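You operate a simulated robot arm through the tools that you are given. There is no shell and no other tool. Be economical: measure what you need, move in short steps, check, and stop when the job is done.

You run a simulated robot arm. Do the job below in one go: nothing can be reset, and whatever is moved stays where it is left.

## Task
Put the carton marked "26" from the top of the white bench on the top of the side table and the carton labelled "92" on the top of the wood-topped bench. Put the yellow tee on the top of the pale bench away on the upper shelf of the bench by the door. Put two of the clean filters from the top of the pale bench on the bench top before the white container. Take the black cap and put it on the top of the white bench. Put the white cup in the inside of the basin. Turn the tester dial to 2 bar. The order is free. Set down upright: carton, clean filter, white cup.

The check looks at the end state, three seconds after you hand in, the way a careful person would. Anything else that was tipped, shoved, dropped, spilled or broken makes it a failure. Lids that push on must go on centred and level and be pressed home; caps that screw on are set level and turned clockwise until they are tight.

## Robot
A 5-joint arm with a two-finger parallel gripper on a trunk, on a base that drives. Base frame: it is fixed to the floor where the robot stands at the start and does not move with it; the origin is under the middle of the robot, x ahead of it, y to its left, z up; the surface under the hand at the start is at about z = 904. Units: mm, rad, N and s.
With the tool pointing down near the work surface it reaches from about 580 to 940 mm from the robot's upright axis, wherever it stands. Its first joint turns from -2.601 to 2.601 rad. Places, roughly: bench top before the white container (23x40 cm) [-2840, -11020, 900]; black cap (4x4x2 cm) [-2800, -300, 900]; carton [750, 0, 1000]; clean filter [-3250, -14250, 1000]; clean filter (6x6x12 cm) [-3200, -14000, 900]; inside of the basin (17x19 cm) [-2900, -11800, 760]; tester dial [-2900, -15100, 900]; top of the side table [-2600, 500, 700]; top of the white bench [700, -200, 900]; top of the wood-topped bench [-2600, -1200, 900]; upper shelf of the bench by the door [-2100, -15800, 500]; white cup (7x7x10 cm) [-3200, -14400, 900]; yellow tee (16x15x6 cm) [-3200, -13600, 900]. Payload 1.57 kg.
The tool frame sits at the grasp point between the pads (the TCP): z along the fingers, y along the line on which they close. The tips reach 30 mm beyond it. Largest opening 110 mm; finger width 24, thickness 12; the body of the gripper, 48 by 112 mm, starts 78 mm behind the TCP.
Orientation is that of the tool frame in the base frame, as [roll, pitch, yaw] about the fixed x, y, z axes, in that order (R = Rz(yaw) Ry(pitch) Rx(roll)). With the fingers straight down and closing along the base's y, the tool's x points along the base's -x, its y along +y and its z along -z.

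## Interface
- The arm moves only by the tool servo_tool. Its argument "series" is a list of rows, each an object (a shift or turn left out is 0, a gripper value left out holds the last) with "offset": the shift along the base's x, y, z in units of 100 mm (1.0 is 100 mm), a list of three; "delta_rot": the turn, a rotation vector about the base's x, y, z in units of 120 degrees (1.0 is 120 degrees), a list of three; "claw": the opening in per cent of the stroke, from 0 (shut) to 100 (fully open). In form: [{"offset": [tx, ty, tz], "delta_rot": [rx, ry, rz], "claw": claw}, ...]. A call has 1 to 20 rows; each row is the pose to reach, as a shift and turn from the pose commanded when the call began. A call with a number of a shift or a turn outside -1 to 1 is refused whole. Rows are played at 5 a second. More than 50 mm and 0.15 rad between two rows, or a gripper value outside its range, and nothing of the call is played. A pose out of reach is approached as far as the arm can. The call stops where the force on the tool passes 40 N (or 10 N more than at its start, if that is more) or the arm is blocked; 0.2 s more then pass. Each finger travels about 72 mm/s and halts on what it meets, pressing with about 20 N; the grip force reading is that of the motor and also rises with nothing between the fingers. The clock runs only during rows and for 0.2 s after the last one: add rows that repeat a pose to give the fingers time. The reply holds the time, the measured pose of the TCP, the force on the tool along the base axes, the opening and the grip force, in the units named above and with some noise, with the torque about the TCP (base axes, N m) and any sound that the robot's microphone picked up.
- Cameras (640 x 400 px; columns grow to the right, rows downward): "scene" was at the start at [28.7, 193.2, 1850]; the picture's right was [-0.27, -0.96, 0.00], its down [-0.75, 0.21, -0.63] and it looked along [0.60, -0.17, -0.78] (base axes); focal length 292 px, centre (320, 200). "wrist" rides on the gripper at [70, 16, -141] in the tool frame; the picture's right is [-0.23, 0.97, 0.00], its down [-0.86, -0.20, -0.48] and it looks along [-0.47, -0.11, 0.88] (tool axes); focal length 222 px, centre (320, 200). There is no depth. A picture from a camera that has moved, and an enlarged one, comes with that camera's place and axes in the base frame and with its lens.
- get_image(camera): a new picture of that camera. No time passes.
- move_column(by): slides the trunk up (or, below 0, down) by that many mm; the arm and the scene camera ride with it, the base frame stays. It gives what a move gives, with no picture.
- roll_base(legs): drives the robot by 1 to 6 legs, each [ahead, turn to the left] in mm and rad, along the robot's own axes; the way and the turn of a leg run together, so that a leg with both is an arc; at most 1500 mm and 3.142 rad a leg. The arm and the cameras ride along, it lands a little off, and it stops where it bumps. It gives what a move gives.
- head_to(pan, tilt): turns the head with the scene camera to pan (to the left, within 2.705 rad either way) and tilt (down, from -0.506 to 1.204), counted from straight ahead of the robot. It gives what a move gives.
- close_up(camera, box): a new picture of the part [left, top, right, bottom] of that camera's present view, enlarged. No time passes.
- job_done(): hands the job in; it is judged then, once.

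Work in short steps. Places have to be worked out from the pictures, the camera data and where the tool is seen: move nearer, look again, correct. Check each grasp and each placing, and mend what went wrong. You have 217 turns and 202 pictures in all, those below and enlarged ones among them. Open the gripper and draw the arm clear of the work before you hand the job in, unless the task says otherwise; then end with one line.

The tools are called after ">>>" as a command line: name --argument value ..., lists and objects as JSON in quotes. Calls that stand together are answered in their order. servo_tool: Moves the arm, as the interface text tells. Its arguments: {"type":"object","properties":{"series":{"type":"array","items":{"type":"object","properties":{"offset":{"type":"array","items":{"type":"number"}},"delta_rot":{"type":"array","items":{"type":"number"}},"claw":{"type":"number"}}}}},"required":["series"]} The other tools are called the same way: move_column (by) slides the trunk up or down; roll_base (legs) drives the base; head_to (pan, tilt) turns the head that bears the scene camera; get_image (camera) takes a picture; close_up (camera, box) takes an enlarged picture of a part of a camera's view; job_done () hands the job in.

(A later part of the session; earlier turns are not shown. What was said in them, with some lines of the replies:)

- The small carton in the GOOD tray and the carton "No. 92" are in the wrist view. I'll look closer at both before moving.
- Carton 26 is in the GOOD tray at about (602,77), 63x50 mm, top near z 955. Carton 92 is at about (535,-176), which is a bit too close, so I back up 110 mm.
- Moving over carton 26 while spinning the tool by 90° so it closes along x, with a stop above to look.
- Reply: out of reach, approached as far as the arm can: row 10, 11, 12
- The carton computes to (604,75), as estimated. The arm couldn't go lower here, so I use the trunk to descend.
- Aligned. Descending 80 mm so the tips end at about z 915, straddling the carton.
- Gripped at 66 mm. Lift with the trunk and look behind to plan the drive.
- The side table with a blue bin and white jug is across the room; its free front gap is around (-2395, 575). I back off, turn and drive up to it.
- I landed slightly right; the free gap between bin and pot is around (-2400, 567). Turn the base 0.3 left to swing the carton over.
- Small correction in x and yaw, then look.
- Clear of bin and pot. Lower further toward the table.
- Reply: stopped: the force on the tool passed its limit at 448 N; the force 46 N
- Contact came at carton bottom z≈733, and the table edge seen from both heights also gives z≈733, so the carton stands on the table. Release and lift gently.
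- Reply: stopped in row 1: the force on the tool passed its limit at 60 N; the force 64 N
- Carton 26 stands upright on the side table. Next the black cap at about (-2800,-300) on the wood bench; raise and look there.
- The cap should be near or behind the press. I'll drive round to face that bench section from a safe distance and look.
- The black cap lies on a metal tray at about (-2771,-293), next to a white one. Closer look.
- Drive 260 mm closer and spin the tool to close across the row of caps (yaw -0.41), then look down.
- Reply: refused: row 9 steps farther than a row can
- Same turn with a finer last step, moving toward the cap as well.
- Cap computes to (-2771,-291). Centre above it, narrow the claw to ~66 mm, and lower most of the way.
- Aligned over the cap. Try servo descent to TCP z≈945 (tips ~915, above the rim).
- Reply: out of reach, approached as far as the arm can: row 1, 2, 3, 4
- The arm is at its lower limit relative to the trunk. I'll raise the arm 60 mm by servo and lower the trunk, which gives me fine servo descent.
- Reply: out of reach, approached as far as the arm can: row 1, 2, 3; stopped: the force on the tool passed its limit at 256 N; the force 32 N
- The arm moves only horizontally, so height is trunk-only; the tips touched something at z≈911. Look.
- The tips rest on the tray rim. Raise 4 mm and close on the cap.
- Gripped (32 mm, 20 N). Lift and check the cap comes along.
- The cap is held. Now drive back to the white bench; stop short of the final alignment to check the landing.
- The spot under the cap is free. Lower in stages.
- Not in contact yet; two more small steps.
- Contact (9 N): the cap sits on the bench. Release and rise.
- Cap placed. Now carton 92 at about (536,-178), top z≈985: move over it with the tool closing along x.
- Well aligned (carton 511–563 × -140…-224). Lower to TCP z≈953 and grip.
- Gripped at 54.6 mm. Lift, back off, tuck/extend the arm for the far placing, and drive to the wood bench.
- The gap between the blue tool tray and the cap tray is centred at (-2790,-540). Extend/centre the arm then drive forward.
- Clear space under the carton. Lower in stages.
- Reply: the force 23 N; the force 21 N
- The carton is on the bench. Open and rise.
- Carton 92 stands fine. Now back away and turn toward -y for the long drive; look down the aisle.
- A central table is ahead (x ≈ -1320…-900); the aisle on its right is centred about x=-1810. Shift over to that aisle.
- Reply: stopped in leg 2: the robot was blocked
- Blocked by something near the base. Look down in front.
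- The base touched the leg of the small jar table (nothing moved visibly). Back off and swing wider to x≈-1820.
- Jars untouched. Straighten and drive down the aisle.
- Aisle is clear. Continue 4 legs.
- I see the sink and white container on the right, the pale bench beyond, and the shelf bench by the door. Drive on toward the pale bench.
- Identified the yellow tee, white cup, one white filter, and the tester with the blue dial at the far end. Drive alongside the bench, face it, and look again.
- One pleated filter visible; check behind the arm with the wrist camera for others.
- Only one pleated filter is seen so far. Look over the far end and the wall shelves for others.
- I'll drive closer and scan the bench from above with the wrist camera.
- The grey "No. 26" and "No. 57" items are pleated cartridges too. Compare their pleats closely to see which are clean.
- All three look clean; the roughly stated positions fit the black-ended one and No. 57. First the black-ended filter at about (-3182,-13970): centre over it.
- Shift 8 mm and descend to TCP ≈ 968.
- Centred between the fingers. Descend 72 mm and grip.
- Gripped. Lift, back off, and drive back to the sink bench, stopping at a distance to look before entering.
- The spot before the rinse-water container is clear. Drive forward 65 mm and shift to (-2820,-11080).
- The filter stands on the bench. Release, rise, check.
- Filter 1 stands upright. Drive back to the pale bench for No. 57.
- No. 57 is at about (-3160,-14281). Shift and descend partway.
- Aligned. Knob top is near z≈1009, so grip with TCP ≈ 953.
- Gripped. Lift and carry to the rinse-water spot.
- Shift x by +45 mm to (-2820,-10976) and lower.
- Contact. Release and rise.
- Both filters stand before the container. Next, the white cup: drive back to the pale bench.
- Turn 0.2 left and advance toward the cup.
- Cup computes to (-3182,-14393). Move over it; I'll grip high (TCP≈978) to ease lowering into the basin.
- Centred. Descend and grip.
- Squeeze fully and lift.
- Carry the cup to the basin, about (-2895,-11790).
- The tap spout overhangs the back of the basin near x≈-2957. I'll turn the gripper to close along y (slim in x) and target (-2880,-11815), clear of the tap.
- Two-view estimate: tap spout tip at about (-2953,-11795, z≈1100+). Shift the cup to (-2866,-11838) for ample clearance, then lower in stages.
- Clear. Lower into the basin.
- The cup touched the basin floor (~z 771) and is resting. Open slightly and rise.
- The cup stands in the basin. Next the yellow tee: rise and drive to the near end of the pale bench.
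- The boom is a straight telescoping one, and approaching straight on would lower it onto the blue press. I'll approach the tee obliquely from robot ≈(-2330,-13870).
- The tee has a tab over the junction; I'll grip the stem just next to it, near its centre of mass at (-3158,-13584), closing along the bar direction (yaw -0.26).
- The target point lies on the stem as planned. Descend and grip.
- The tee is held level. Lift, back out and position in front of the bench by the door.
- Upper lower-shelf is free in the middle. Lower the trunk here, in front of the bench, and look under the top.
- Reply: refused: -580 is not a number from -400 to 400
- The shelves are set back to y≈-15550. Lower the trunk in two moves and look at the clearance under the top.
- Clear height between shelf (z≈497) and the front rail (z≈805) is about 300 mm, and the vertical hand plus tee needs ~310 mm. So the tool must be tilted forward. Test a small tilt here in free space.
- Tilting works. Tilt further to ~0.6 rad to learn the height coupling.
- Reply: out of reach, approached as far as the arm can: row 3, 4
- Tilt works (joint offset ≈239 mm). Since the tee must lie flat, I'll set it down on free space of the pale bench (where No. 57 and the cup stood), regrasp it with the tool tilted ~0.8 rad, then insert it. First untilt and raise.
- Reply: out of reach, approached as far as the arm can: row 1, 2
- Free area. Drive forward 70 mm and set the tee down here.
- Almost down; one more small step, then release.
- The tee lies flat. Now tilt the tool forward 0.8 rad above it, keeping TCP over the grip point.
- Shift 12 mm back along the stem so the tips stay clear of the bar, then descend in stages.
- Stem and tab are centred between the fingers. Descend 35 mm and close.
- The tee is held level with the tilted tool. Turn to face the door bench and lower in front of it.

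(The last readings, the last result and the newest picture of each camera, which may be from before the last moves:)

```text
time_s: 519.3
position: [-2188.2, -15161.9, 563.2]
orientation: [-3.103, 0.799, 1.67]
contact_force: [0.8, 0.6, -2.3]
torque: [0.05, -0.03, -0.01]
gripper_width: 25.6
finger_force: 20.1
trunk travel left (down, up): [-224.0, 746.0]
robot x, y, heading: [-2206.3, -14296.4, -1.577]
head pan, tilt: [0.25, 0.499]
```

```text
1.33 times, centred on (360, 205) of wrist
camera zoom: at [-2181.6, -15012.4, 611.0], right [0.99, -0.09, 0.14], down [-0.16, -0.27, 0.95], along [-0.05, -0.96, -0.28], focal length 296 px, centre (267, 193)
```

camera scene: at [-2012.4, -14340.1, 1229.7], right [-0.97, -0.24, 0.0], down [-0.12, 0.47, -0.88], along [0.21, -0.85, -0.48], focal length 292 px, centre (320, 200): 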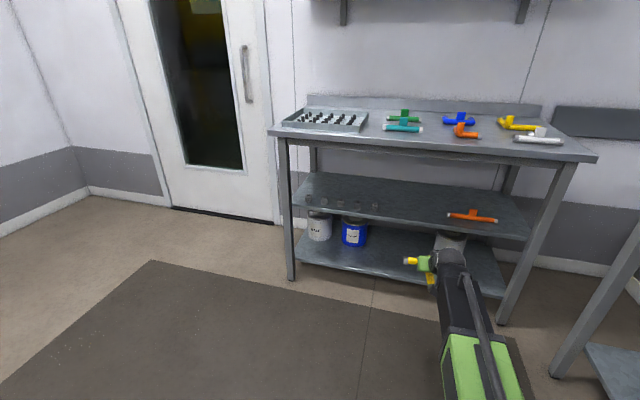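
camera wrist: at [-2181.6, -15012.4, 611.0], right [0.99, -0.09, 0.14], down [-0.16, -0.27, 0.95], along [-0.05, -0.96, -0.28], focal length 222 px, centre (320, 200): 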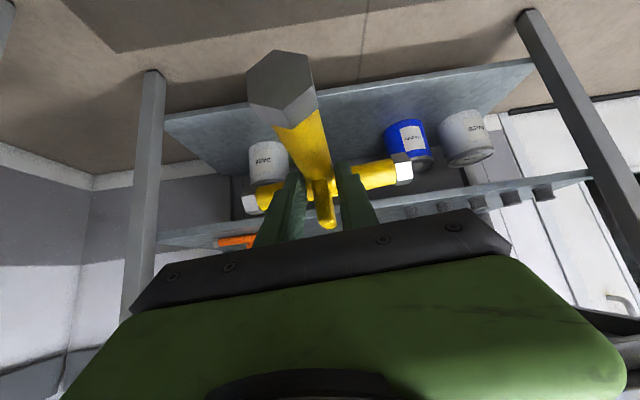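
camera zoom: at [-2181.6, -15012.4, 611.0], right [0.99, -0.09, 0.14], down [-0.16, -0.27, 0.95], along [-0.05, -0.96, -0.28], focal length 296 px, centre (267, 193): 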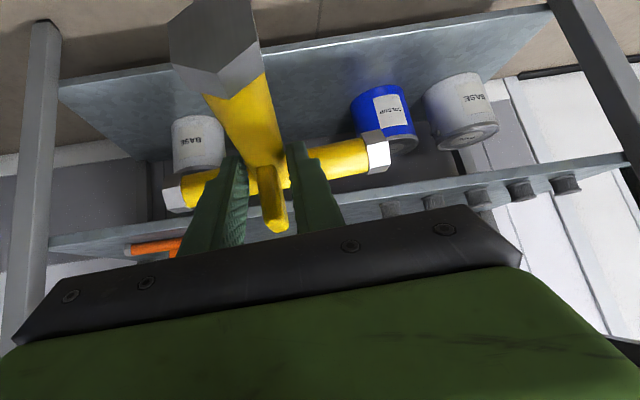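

Shelf top is about z 505–520, free between x -2010 and -2300. Raise slightly, shift x +40, and drive in to TCP y ≈ -15640.

>>> move_column --by 24

>>> servo_tool --series '[{"offset": [0.2, 0, 0]}, {"offset": [0.4, 0, 0]}, {"offset": [0.4, 0, 0]}]'

>>> roll_base --legs '[[300, 0]]'

>>> get_image --camera "wrist"

>>> get_image --camera "scene"

```text
time_s: 520.0
position: [-2187.4, -15161.9, 587.1]
orientation: [-3.102, 0.799, 1.671]
contact_force: [0.5, 0.3, -2.1]
torque: [0.08, -0.01, -0.02]
gripper_width: 26.1
finger_force: 19.6
trunk travel left (down, up): [-248.0, 722.0]
robot x, y, heading: [-2205.4, -14291.2, -1.575]
head pan, tilt: [0.25, 0.499]
```

```text
time_s: 520.8
position: [-2147.8, -15161.3, 587.0]
orientation: [-3.104, 0.798, 1.671]
contact_force: [-0.4, -0.2, -1.9]
torque: [0.06, 0.01, 0.03]
gripper_width: 25.6
finger_force: 20.1
trunk travel left (down, up): [-248.0, 722.0]
robot x, y, heading: [-2204.7, -14296.2, -1.574]
head pan, tilt: [0.25, 0.499]
```

```text
time_s: 522.9
position: [-2143.3, -15463.0, 587.9]
orientation: [-3.103, 0.798, 1.673]
contact_force: [0.0, -0.4, -1.8]
torque: [0.01, 0.01, 0.02]
gripper_width: 25.9
finger_force: 19.9
trunk travel left (down, up): [-248.0, 722.0]
robot x, y, heading: [-2203.8, -14602.2, -1.574]
head pan, tilt: [0.25, 0.499]
```

```text
75 pictures are left
camera wrist: at [-2138.0, -15313.0, 635.0], right [0.99, -0.08, 0.14], down [-0.15, -0.27, 0.95], along [-0.04, -0.96, -0.28], focal length 222 px, centre (320, 200)
```

wrist: 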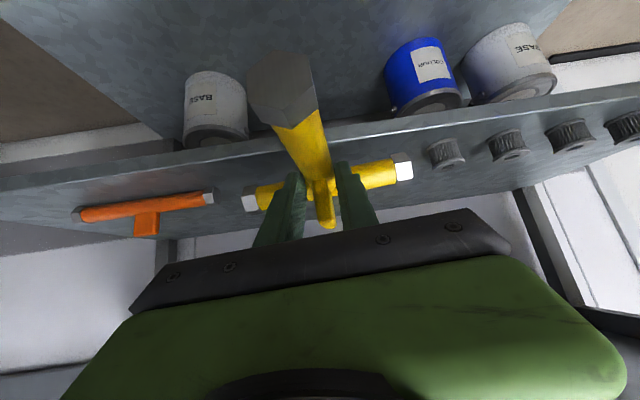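

```text
74 pictures are left
camera scene: at [-2013.5, -14640.0, 1253.8], right [-0.97, -0.25, 0.0], down [-0.12, 0.46, -0.88], along [0.22, -0.85, -0.48], focal length 292 px, centre (320, 200)
```

scene: 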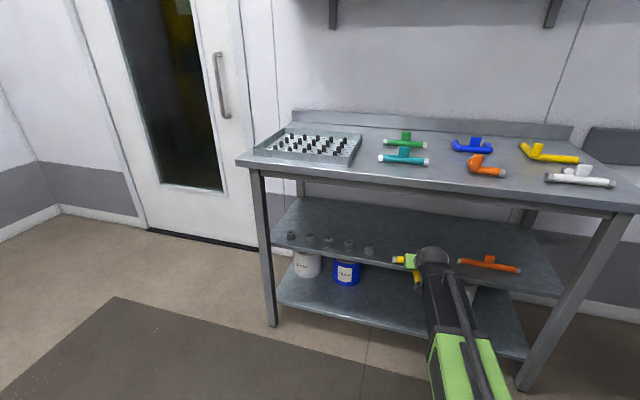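

Clear on both sides. Drive in 180 mm more.

>>> roll_base --legs '[[180, 0]]'

>>> get_image --camera "wrist"

>>> get_image --camera "scene"

```text
time_s: 524.4
position: [-2140.8, -15642.7, 585.6]
orientation: [-3.104, 0.797, 1.679]
contact_force: [-0.2, 0.1, -1.9]
torque: [0.05, 0.03, 0.0]
gripper_width: 26.0
finger_force: 20.4
trunk travel left (down, up): [-248.0, 722.0]
robot x, y, heading: [-2203.6, -14776.5, -1.568]
head pan, tilt: [0.25, 0.499]
```

```text
73 pictures are left
camera wrist: at [-2135.6, -15493.1, 635.0], right [0.99, -0.08, 0.14], down [-0.15, -0.27, 0.95], along [-0.04, -0.96, -0.28], focal length 222 px, centre (320, 200)
```

wrist: 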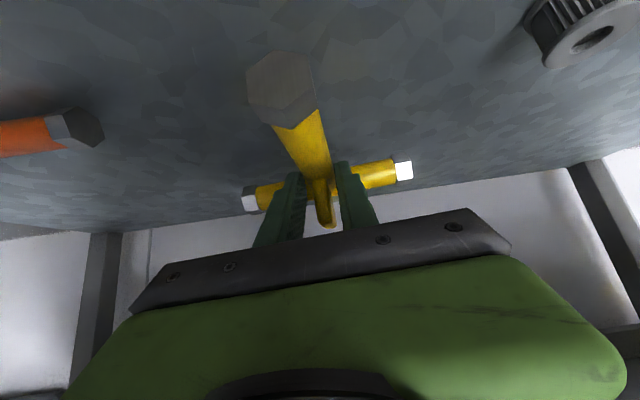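

```text
72 pictures are left
camera scene: at [-2013.0, -14820.0, 1253.8], right [-0.97, -0.25, 0.0], down [-0.12, 0.46, -0.88], along [0.22, -0.85, -0.48], focal length 292 px, centre (320, 200)
```

scene: 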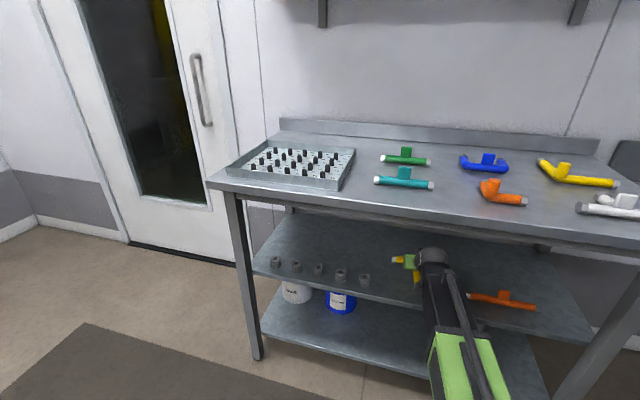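

Over the shelf. Lower stepwise.

>>> move_column --by -20

>>> move_column --by -8

>>> move_column --by -5

>>> move_column --by -4

```text
time_s: 525.0
position: [-2140.8, -15642.9, 565.9]
orientation: [-3.103, 0.798, 1.679]
contact_force: [0.1, -0.4, -2.4]
torque: [0.07, -0.06, 0.0]
gripper_width: 26.0
finger_force: 19.9
trunk travel left (down, up): [-228.0, 742.0]
robot x, y, heading: [-2201.1, -14777.7, -1.571]
head pan, tilt: [0.25, 0.499]
```

```text
time_s: 525.6
position: [-2140.9, -15643.2, 558.5]
orientation: [-3.104, 0.798, 1.679]
contact_force: [0.0, 0.4, -2.2]
torque: [0.05, -0.03, 0.01]
gripper_width: 25.7
finger_force: 20.5
trunk travel left (down, up): [-220.0, 750.0]
robot x, y, heading: [-2205.3, -14774.3, -1.569]
head pan, tilt: [0.25, 0.499]
```

```text
time_s: 526.1
position: [-2141.4, -15641.9, 553.3]
orientation: [-3.103, 0.795, 1.68]
contact_force: [-0.3, 0.2, -2.0]
torque: [0.07, 0.01, 0.0]
gripper_width: 25.6
finger_force: 20.1
trunk travel left (down, up): [-215.0, 755.0]
robot x, y, heading: [-2207.7, -14775.9, -1.569]
head pan, tilt: [0.25, 0.499]
```

```text
time_s: 526.7
position: [-2140.7, -15643.8, 550.1]
orientation: [-3.103, 0.799, 1.679]
contact_force: [-0.2, -0.6, -2.4]
torque: [0.05, -0.01, 0.01]
gripper_width: 25.3
finger_force: 20.1
trunk travel left (down, up): [-211.0, 759.0]
robot x, y, heading: [-2204.5, -14774.6, -1.567]
head pan, tilt: [0.25, 0.499]
```

>>> move_column --by -4

>>> move_column --by -4

>>> move_column --by -4

```text
time_s: 527.2
position: [-2140.7, -15642.5, 546.3]
orientation: [-3.103, 0.798, 1.679]
contact_force: [0.8, 0.0, -2.6]
torque: [0.02, 0.0, 0.01]
gripper_width: 25.5
finger_force: 19.8
trunk travel left (down, up): [-207.0, 763.0]
robot x, y, heading: [-2205.5, -14777.7, -1.565]
head pan, tilt: [0.25, 0.499]
```

```text
time_s: 527.7
position: [-2141.1, -15643.9, 542.4]
orientation: [-3.103, 0.797, 1.678]
contact_force: [0.2, -0.1, -2.0]
torque: [0.06, 0.0, 0.01]
gripper_width: 25.8
finger_force: 19.7
trunk travel left (down, up): [-203.0, 767.0]
robot x, y, heading: [-2206.6, -14777.2, -1.568]
head pan, tilt: [0.25, 0.499]
```

```text
time_s: 528.3
position: [-2140.2, -15642.5, 537.4]
orientation: [-3.104, 0.799, 1.677]
contact_force: [-2.2, -1.0, 3.8]
torque: [-0.26, -0.42, -0.14]
gripper_width: 25.7
finger_force: 20.4
trunk travel left (down, up): [-199.0, 771.0]
robot x, y, heading: [-2204.9, -14778.4, -1.567]
head pan, tilt: [0.25, 0.499]
```

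Contact starting. One more 2 mm, then release.

>>> move_column --by -2

>>> servo_tool --series '[{"claw": 30}, {"claw": 45}, {"claw": 55}, {"claw": 55}]'

>>> get_image --camera "wrist"

```text
time_s: 528.8
position: [-2141.2, -15643.0, 537.5]
orientation: [-3.102, 0.801, 1.678]
contact_force: [-3.8, -4.3, 17.1]
torque: [-0.51, -0.33, -0.15]
gripper_width: 25.9
finger_force: 20.2
trunk travel left (down, up): [-197.0, 773.0]
robot x, y, heading: [-2203.3, -14775.3, -1.569]
head pan, tilt: [0.25, 0.499]
```

```text
time_s: 529.8
position: [-2140.7, -15642.6, 535.5]
orientation: [-3.104, 0.798, 1.679]
contact_force: [-0.2, -0.9, 0.6]
torque: [0.01, 0.0, 0.01]
gripper_width: 60.6
finger_force: 0.0
trunk travel left (down, up): [-197.0, 773.0]
robot x, y, heading: [-2205.6, -14776.5, -1.569]
head pan, tilt: [0.25, 0.499]
```

```text
71 pictures are left
camera wrist: at [-2135.6, -15493.0, 584.1], right [0.99, -0.08, 0.14], down [-0.15, -0.27, 0.95], along [-0.04, -0.96, -0.28], focal length 222 px, centre (320, 200)
```

wrist: 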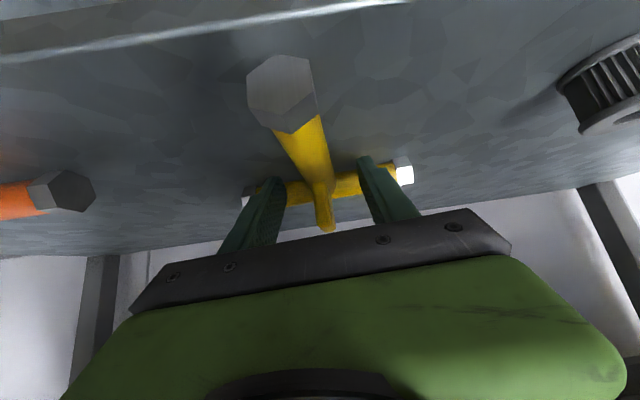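

Released. Raise 45 mm and back straight out.

>>> move_column --by 48

>>> roll_base --legs '[[-480, 0]]'

>>> get_image --camera "scene"

>>> get_image --camera "wrist"

```text
time_s: 530.7
position: [-2141.7, -15643.4, 583.9]
orientation: [-3.103, 0.798, 1.679]
contact_force: [-1.3, -0.1, 0.5]
torque: [0.01, -0.01, 0.01]
gripper_width: 60.6
finger_force: 0.1
trunk travel left (down, up): [-245.0, 725.0]
robot x, y, heading: [-2204.9, -14779.2, -1.566]
head pan, tilt: [0.25, 0.499]
```

```text
time_s: 533.5
position: [-2140.6, -15161.8, 582.7]
orientation: [-3.102, 0.796, 1.681]
contact_force: [-0.3, 0.6, 0.3]
torque: [-0.04, -0.01, 0.0]
gripper_width: 60.4
finger_force: 0.0
trunk travel left (down, up): [-245.0, 725.0]
robot x, y, heading: [-2207.3, -14296.8, -1.568]
head pan, tilt: [0.25, 0.499]
```

```text
70 pictures are left
camera scene: at [-2014.8, -14339.3, 1250.8], right [-0.97, -0.25, 0.0], down [-0.12, 0.46, -0.88], along [0.22, -0.85, -0.48], focal length 292 px, centre (320, 200)
```

scene: 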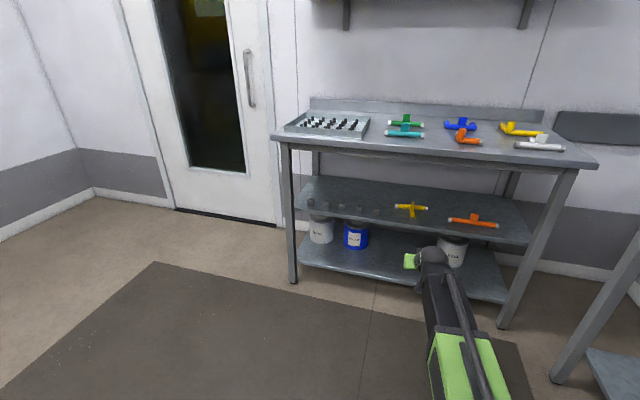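

```text
69 pictures are left
camera wrist: at [-2135.9, -15012.6, 632.1], right [0.99, -0.08, 0.14], down [-0.15, -0.27, 0.95], along [-0.04, -0.96, -0.28], focal length 222 px, centre (320, 200)
```

wrist: 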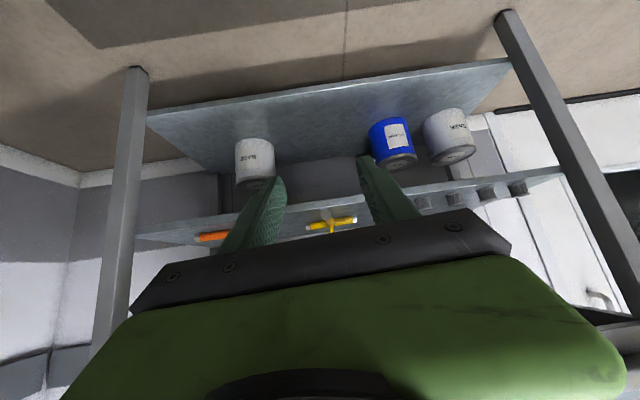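

The yellow tee lies on the upper shelf. Now untilt, raise, and turn toward the tester at the far end of the pale bench.

>>> servo_tool --series '[{"offset": [0, 0, -0.18], "delta_rot": [0.071, 0.0054, 0]}, {"offset": [0, 0, -0.34], "delta_rot": [0.142, 0.0108, 0]}, {"offset": [0, 0, -0.5], "delta_rot": [0.213, 0.0162, 0]}, {"offset": [0, 0, -0.62], "delta_rot": [0.284, 0.0217, 0]}, {"offset": [0, 0, -0.7], "delta_rot": [0.354, 0.027, 0]}, {"offset": [0, 0, -0.725], "delta_rot": [0.379, 0.029, 0]}, {"offset": [0, 0, -0.725], "delta_rot": [0.379, 0.029, 0]}]'

>>> move_column --by 400

>>> move_column --by 270

>>> head_to --pan -0.6 --tilt 0.75

>>> get_image --camera "scene"

```text
time_s: 535.1
position: [-2141.1, -15163.1, 511.5]
orientation: [-3.126, 0.001, 1.671]
contact_force: [-0.2, -0.2, 0.5]
torque: [-0.01, 0.02, 0.0]
gripper_width: 60.6
finger_force: 0.0
out of reach, approached as far as the arm can: row 1, 2, 3, 4
trunk travel left (down, up): [-245.0, 725.0]
robot x, y, heading: [-2206.7, -14298.0, -1.566]
head pan, tilt: [0.25, 0.499]
```

```text
time_s: 539.0
position: [-2140.0, -15163.1, 911.5]
orientation: [-3.129, 0.0, 1.671]
contact_force: [-0.4, 0.2, -1.0]
torque: [-0.03, 0.0, 0.02]
gripper_width: 61.1
finger_force: 0.0
trunk travel left (down, up): [-645.0, 325.0]
robot x, y, heading: [-2207.5, -14294.8, -1.568]
head pan, tilt: [0.25, 0.499]
```

```text
time_s: 541.7
position: [-2140.3, -15162.6, 1182.6]
orientation: [-3.129, 0.002, 1.669]
contact_force: [0.4, 0.0, 0.2]
torque: [-0.02, -0.03, -0.02]
gripper_width: 60.5
finger_force: 0.1
trunk travel left (down, up): [-915.0, 55.0]
robot x, y, heading: [-2208.9, -14297.3, -1.562]
head pan, tilt: [0.25, 0.499]
```

```text
time_s: 542.9
position: [-2140.1, -15162.1, 1181.9]
orientation: [-3.128, 0.002, 1.67]
contact_force: [-0.1, -1.2, 0.0]
torque: [-0.03, -0.03, 0.0]
gripper_width: 60.3
finger_force: 0.1
trunk travel left (down, up): [-915.0, 55.0]
robot x, y, heading: [-2205.8, -14299.2, -1.564]
head pan, tilt: [-0.6, 0.75]
```

```text
68 pictures are left
camera scene: at [-2084.1, -14319.9, 1898.9], right [-0.83, 0.56, 0.0], down [0.38, 0.56, -0.73], along [-0.41, -0.61, -0.68], focal length 292 px, centre (320, 200)
```

scene: 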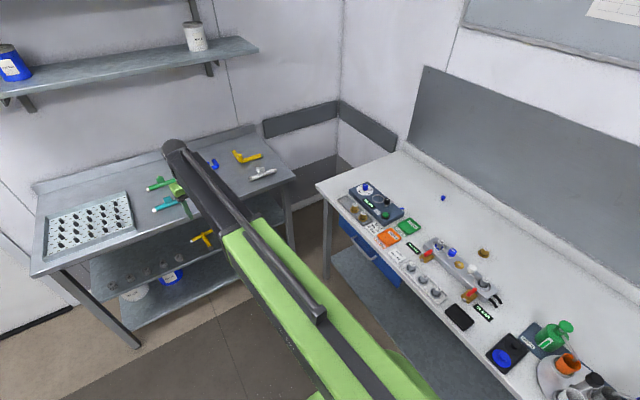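

>>> close_up --camera "scene" --box '[335, 170, 425, 235]'

```text
6.15 times, centred on (380, 202) of scene
camera zoom: at [-2084.1, -14319.9, 1898.9], right [-0.83, 0.56, 0.0], down [0.38, 0.56, -0.73], along [-0.41, -0.61, -0.68], focal length 1795 px, centre (-49, 185)
```

zoom: 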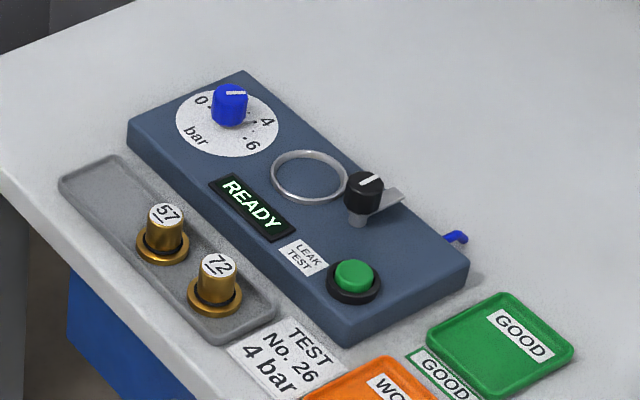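

Dial knob is at about (-2868,-15096), scale 0–2–4–6 bar. Turn and move toward it.

>>> roll_base --legs '[[0, -0.771], [130, 0]]'

>>> get_image --camera "wrist"

```text
time_s: 546.2
position: [-2851.2, -15059.7, 1181.5]
orientation: [-3.127, 0.003, 0.902]
contact_force: [-0.2, 0.0, 0.3]
torque: [0.03, -0.04, -0.01]
gripper_width: 60.4
finger_force: 0.1
trunk travel left (down, up): [-915.0, 55.0]
robot x, y, heading: [-2298.9, -14389.3, -2.327]
head pan, tilt: [-0.6, 0.75]
```

```text
66 pictures are left
camera wrist: at [-2794.2, -15017.2, 1321.8], right [0.62, -0.78, -0.01], down [-0.68, -0.55, 0.48], along [-0.38, -0.29, -0.88], focal length 222 px, centre (320, 200)
```

wrist: 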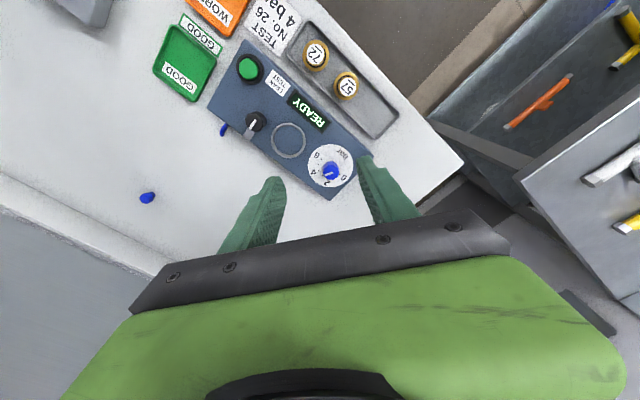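

>>> close_up --camera "wrist" --box '[290, 130, 370, 200]'

```text
5.71 times, centred on (330, 165) of wrist
camera zoom: at [-2794.2, -15017.2, 1321.8], right [0.62, -0.78, -0.01], down [-0.68, -0.55, 0.48], along [-0.38, -0.29, -0.88], focal length 1269 px, centre (263, 400)
```

zoom: 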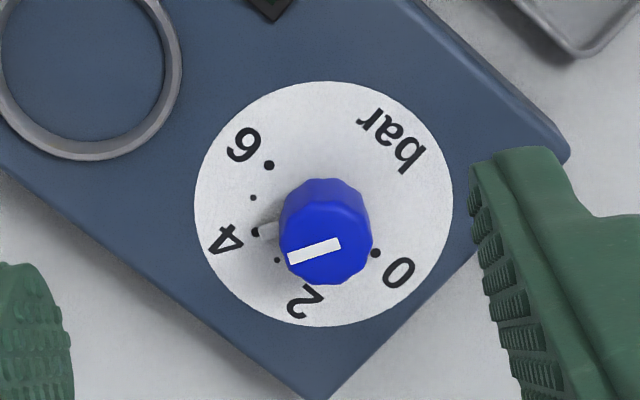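

The pointer reads about 4 bar; 30° per bar, so I need +60° counter-clockwise (about +z). Knob ≈(-2901,-15122), top z≈943. Move forward a little and centre over it.

>>> roll_base --legs '[[45, 0]]'

>>> get_image --camera "wrist"

```text
time_s: 547.1
position: [-2883.9, -15094.7, 1180.1]
orientation: [-3.128, -0.001, 0.903]
contact_force: [0.1, -0.2, 0.0]
torque: [0.04, -0.06, 0.02]
gripper_width: 60.4
finger_force: 0.1
trunk travel left (down, up): [-915.0, 55.0]
robot x, y, heading: [-2329.9, -14423.0, -2.324]
head pan, tilt: [-0.6, 0.75]
```

```text
64 pictures are left
camera wrist: at [-2826.1, -15052.9, 1320.6], right [0.62, -0.78, -0.01], down [-0.68, -0.55, 0.48], along [-0.38, -0.29, -0.88], focal length 222 px, centre (320, 200)
```

wrist: 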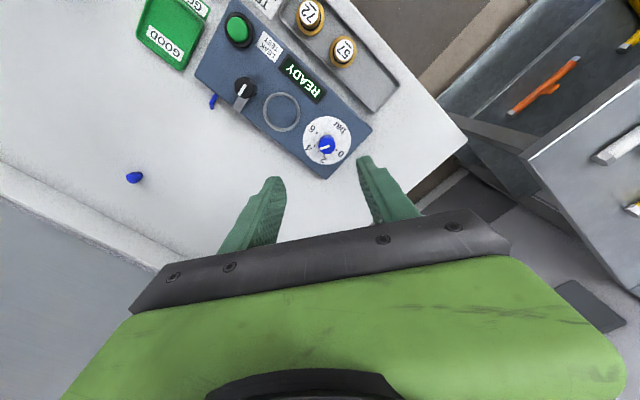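

>>> servo_tool --series '[{"offset": [-0.08, -0.13, 0], "claw": 45}, {"offset": [-0.15, -0.26, 0], "claw": 42}, {"offset": [-0.15, -0.26, 0], "claw": 42}]'

>>> move_column --by -130

>>> get_image --camera "wrist"

```text
time_s: 547.9
position: [-2896.6, -15119.0, 1181.4]
orientation: [-3.128, 0.004, 0.903]
contact_force: [0.0, -0.2, 0.8]
torque: [-0.01, 0.0, 0.01]
gripper_width: 46.3
finger_force: 0.0
trunk travel left (down, up): [-915.0, 55.0]
robot x, y, heading: [-2333.9, -14419.3, -2.323]
head pan, tilt: [-0.6, 0.75]
```

```text
time_s: 549.5
position: [-2895.5, -15118.8, 1053.3]
orientation: [-3.128, 0.003, 0.904]
contact_force: [0.9, 0.1, -0.2]
torque: [-0.04, 0.0, -0.02]
gripper_width: 46.3
finger_force: 0.1
trunk travel left (down, up): [-785.0, 185.0]
robot x, y, heading: [-2330.3, -14422.9, -2.324]
head pan, tilt: [-0.6, 0.75]
```

```text
63 pictures are left
camera wrist: at [-2838.1, -15076.2, 1192.9], right [0.62, -0.78, -0.01], down [-0.68, -0.55, 0.48], along [-0.39, -0.29, -0.88], focal length 222 px, centre (320, 200)
```

wrist: 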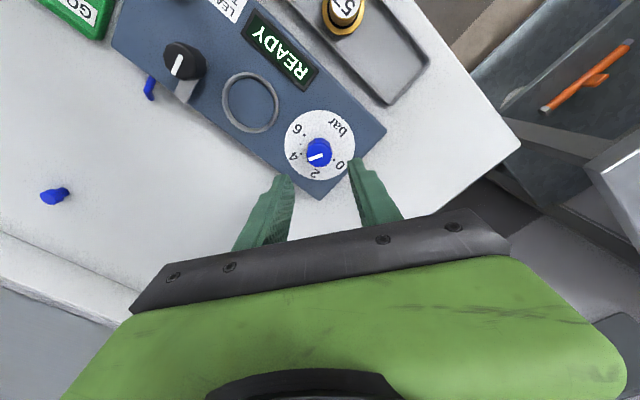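

>>> servo_tool --series '[{"offset": [-0.035, -0.01, 0]}, {"offset": [-0.035, -0.01, 0]}]'

>>> move_column --by -60

>>> get_image --camera "wrist"

>>> close_up --camera "wrist" --box '[240, 100, 400, 240]'

```text
time_s: 550.1
position: [-2900.3, -15119.6, 1052.2]
orientation: [-3.127, 0.0, 0.903]
contact_force: [-1.2, -0.9, -0.3]
torque: [0.01, 0.01, 0.0]
gripper_width: 46.0
finger_force: 0.0
trunk travel left (down, up): [-785.0, 185.0]
robot x, y, heading: [-2329.0, -14420.7, -2.32]
head pan, tilt: [-0.6, 0.75]
```

```text
time_s: 551.1
position: [-2899.1, -15119.8, 992.7]
orientation: [-3.127, 0.003, 0.901]
contact_force: [-0.5, 0.3, 0.1]
torque: [0.0, -0.02, 0.03]
gripper_width: 46.4
finger_force: 0.0
trunk travel left (down, up): [-725.0, 245.0]
robot x, y, heading: [-2328.3, -14420.4, -2.329]
head pan, tilt: [-0.6, 0.75]
```

```text
62 pictures are left
camera wrist: at [-2841.8, -15077.0, 1132.9], right [0.62, -0.78, -0.01], down [-0.68, -0.55, 0.48], along [-0.39, -0.29, -0.88], focal length 222 px, centre (320, 200)
```

wrist: 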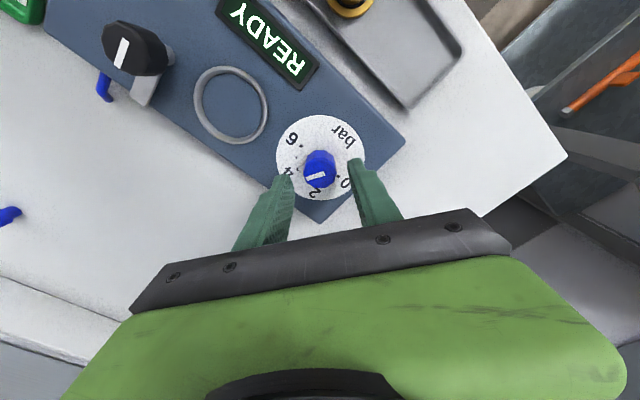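

```text
2.86 times, centred on (320, 170) of wrist
camera zoom: at [-2841.8, -15077.0, 1132.9], right [0.62, -0.78, -0.01], down [-0.68, -0.55, 0.48], along [-0.39, -0.29, -0.88], focal length 635 px, centre (320, 286)
```

zoom: 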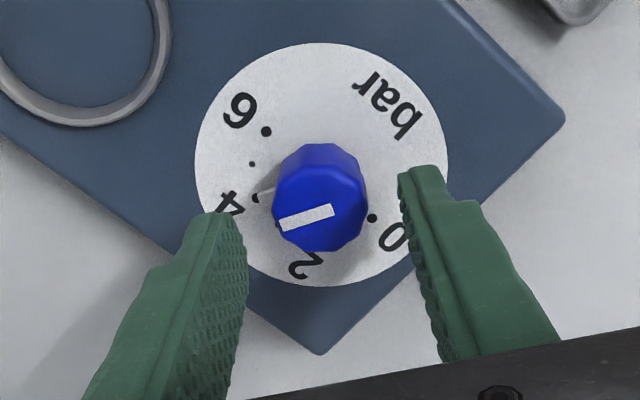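

Well centred; knob spans about z 920–958. Lower 28 mm and close on the knob.

>>> move_column --by -28

>>> servo_tool --series '[{"claw": 30}, {"claw": 22}, {"claw": 15}, {"claw": 12}, {"claw": 12}, {"claw": 12}]'

>>> close_up --camera "wrist" --box '[230, 80, 410, 250]'

```text
time_s: 551.8
position: [-2899.0, -15119.3, 964.8]
orientation: [-3.128, 0.002, 0.903]
contact_force: [0.0, 0.0, -0.3]
torque: [0.01, 0.04, -0.03]
gripper_width: 45.8
finger_force: 0.1
trunk travel left (down, up): [-697.0, 273.0]
robot x, y, heading: [-2328.7, -14426.1, -2.321]
head pan, tilt: [-0.6, 0.75]
```

```text
time_s: 553.2
position: [-2898.9, -15119.5, 964.0]
orientation: [-3.128, 0.001, 0.901]
contact_force: [0.4, -1.9, 0.4]
torque: [-0.51, -0.95, 0.0]
gripper_width: 27.8
finger_force: 37.6
trunk travel left (down, up): [-697.0, 273.0]
robot x, y, heading: [-2332.9, -14422.3, -2.324]
head pan, tilt: [-0.6, 0.75]
```

```text
2.35 times, centred on (320, 165) of wrist
camera zoom: at [-2841.7, -15077.1, 1104.8], right [0.62, -0.78, -0.01], down [-0.68, -0.55, 0.48], along [-0.38, -0.29, -0.88], focal length 523 px, centre (320, 282)
```

zoom: 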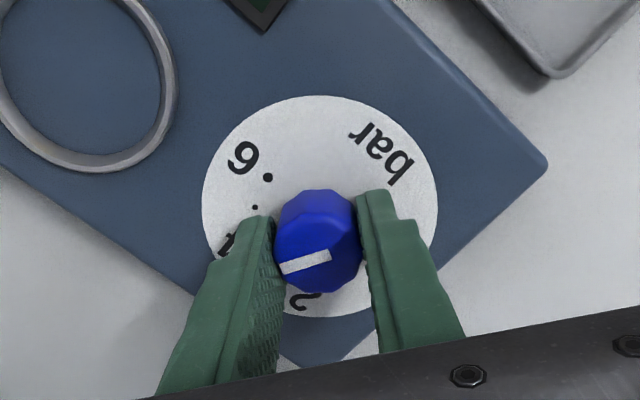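

Gripped. Turn +60° (CCW) in small steps.

>>> servo_tool --series '[{"delta_rot": [0, 0, 0.063]}, {"delta_rot": [0, 0, 0.126]}, {"delta_rot": [0, 0, 0.189]}, {"delta_rot": [0, 0, 0.252]}, {"delta_rot": [0, 0, 0.315]}, {"delta_rot": [0, 0, 0.378]}, {"delta_rot": [0, 0, 0.441]}, {"delta_rot": [0, 0, 0.5]}, {"delta_rot": [0, 0, 0.5]}]'

>>> close_up --camera "wrist" --box '[230, 80, 410, 250]'

```text
time_s: 555.2
position: [-2897.4, -15118.8, 964.5]
orientation: [-3.129, 0.003, 1.952]
contact_force: [22.1, 4.5, -13.2]
torque: [0.3, -1.34, -0.06]
gripper_width: 27.6
finger_force: 37.7
trunk travel left (down, up): [-697.0, 273.0]
robot x, y, heading: [-2328.2, -14421.8, -2.32]
head pan, tilt: [-0.6, 0.75]
```

```text
2.35 times, centred on (320, 165) of wrist
camera zoom: at [-2906.5, -15049.4, 1105.0], right [0.99, 0.15, -0.01], down [0.14, -0.87, 0.48], along [0.06, -0.48, -0.88], focal length 523 px, centre (320, 282)
```

zoom: 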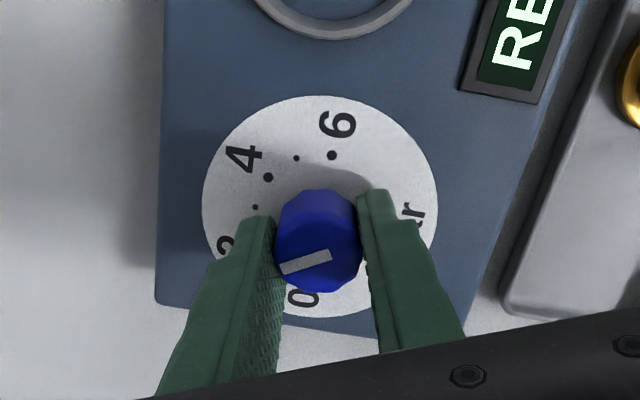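

The knob turned with the gripper. Open, rise, and read the dial.

>>> servo_tool --series '[{"claw": 35}, {"claw": 45}, {"claw": 45}]'

>>> move_column --by 60

>>> close_up --camera "wrist" --box '[250, 100, 390, 220]'

```text
time_s: 556.0
position: [-2899.9, -15120.0, 963.8]
orientation: [-3.127, 0.0, 1.95]
contact_force: [-0.3, -1.1, -1.2]
torque: [0.02, -0.02, 0.02]
gripper_width: 49.8
finger_force: 0.1
trunk travel left (down, up): [-697.0, 273.0]
robot x, y, heading: [-2332.0, -14421.7, -2.32]
head pan, tilt: [-0.6, 0.75]
```

```text
time_s: 557.0
position: [-2899.5, -15119.6, 1023.1]
orientation: [-3.127, 0.002, 1.951]
contact_force: [0.0, 0.4, 0.1]
torque: [0.02, 0.01, 0.01]
gripper_width: 49.6
finger_force: 0.1
trunk travel left (down, up): [-757.0, 213.0]
robot x, y, heading: [-2333.0, -14421.0, -2.324]
head pan, tilt: [-0.6, 0.75]
```

```text
3.33 times, centred on (320, 160) of wrist
camera zoom: at [-2908.2, -15048.9, 1164.8], right [0.99, 0.15, -0.01], down [0.14, -0.86, 0.48], along [0.06, -0.48, -0.88], focal length 740 px, centre (320, 333)
```

zoom: 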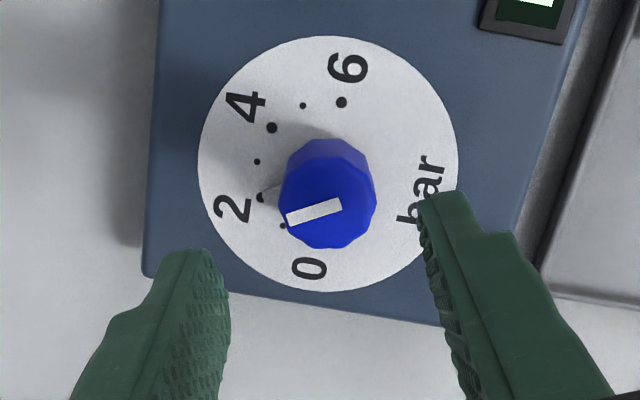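

>>> close_up --camera "wrist" --box '[290, 108, 350, 158]'

>>> close_up --camera "scene" --box '[200, 120, 440, 290]'

```text
8.00 times, centred on (320, 133) of wrist
camera zoom: at [-2908.2, -15048.9, 1164.8], right [0.99, 0.15, -0.01], down [0.14, -0.86, 0.48], along [0.06, -0.48, -0.88], focal length 1777 px, centre (320, 736)
```

zoom: 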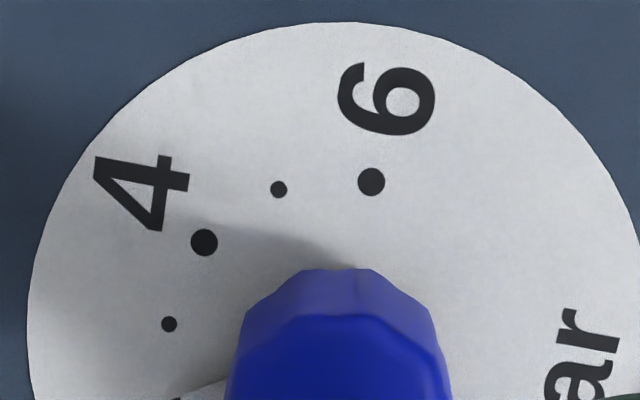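

```text
2.35 times, centred on (320, 205) of scene
camera zoom: at [-2256.1, -14523.7, 1740.8], right [-0.22, 0.98, 0.0], down [0.67, 0.15, -0.73], along [-0.71, -0.16, -0.68], focal length 686 px, centre (320, 188)
```

zoom: 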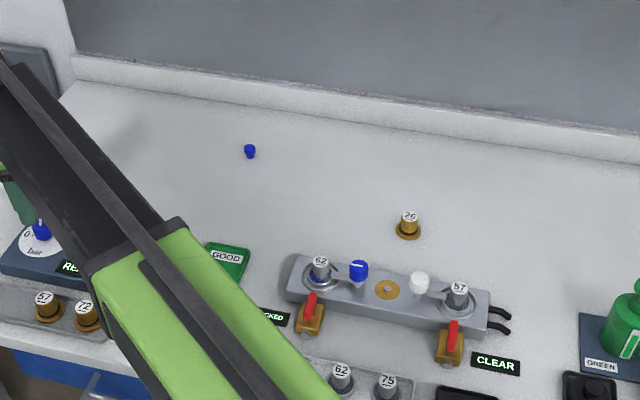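

>>> close_up --camera "wrist" --box '[285, 135, 355, 190]'

```text
7.27 times, centred on (320, 162) of wrist
camera zoom: at [-2908.2, -15048.9, 1164.8], right [0.99, 0.15, -0.01], down [0.14, -0.86, 0.48], along [0.06, -0.48, -0.88], focal length 1615 px, centre (320, 473)
```

zoom: 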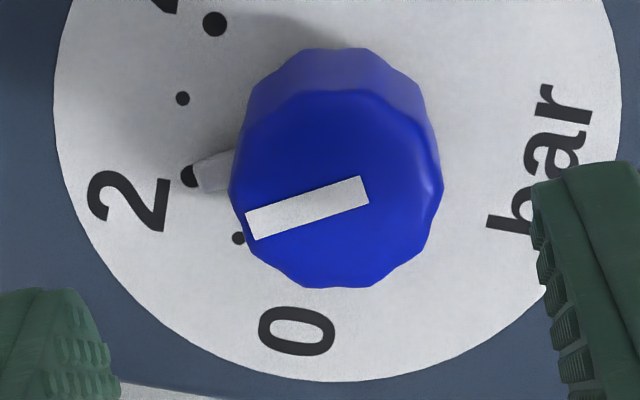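

The grey pointer sits right on the "2" dot. Raise and draw clear of the bench.

>>> move_column --by 160

>>> roll_base --legs '[[-500, 0]]'

>>> head_to --pan -0.4 --tilt 0.6

>>> get_image --camera "scene"

```text
time_s: 558.8
position: [-2898.4, -15120.4, 1184.5]
orientation: [-3.128, 0.002, 1.949]
contact_force: [0.1, -0.2, 0.5]
torque: [0.02, 0.0, -0.01]
gripper_width: 49.5
finger_force: 0.1
trunk travel left (down, up): [-917.0, 53.0]
robot x, y, heading: [-2332.4, -14420.0, -2.323]
head pan, tilt: [-0.6, 0.75]
```

```text
time_s: 561.8
position: [-2548.5, -14745.8, 1185.2]
orientation: [-3.128, 0.003, 1.95]
contact_force: [0.3, 0.1, 0.1]
torque: [0.0, 0.01, -0.04]
gripper_width: 49.5
finger_force: 0.0
trunk travel left (down, up): [-917.0, 53.0]
robot x, y, heading: [-1980.1, -14049.4, -2.322]
head pan, tilt: [-0.6, 0.75]
```

```text
time_s: 562.5
position: [-2549.1, -14746.5, 1184.6]
orientation: [-3.128, 0.002, 1.95]
contact_force: [-0.3, 0.7, -0.1]
torque: [0.0, 0.03, 0.0]
gripper_width: 49.6
finger_force: 0.0
trunk travel left (down, up): [-917.0, 53.0]
robot x, y, heading: [-1980.2, -14050.7, -2.325]
head pan, tilt: [-0.4, 0.6]
```

```text
54 pictures are left
camera scene: at [-1906.0, -14168.1, 1913.7], right [-0.41, 0.91, 0.0], down [0.52, 0.23, -0.82], along [-0.75, -0.33, -0.57], focal length 292 px, centre (320, 200)
```

scene: 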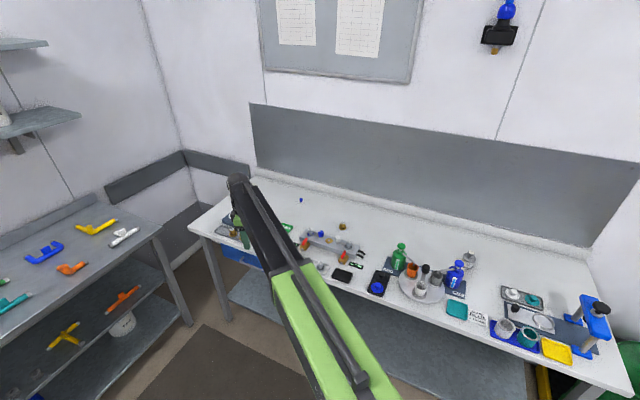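

The last view shows nothing disturbed on the pale bench or the bench by the door, and the tee is on the upper shelf. The gripper is open and the arm is clear, so I'm handing in.

>>> job_done

```text
The job is handed in.
```

Everything you listed is in place and I've handed the job in. Only one black-ended clean filter was on the pale bench, so the second one I moved is the grey cartridge marked "No. 57", which I took to be clean.
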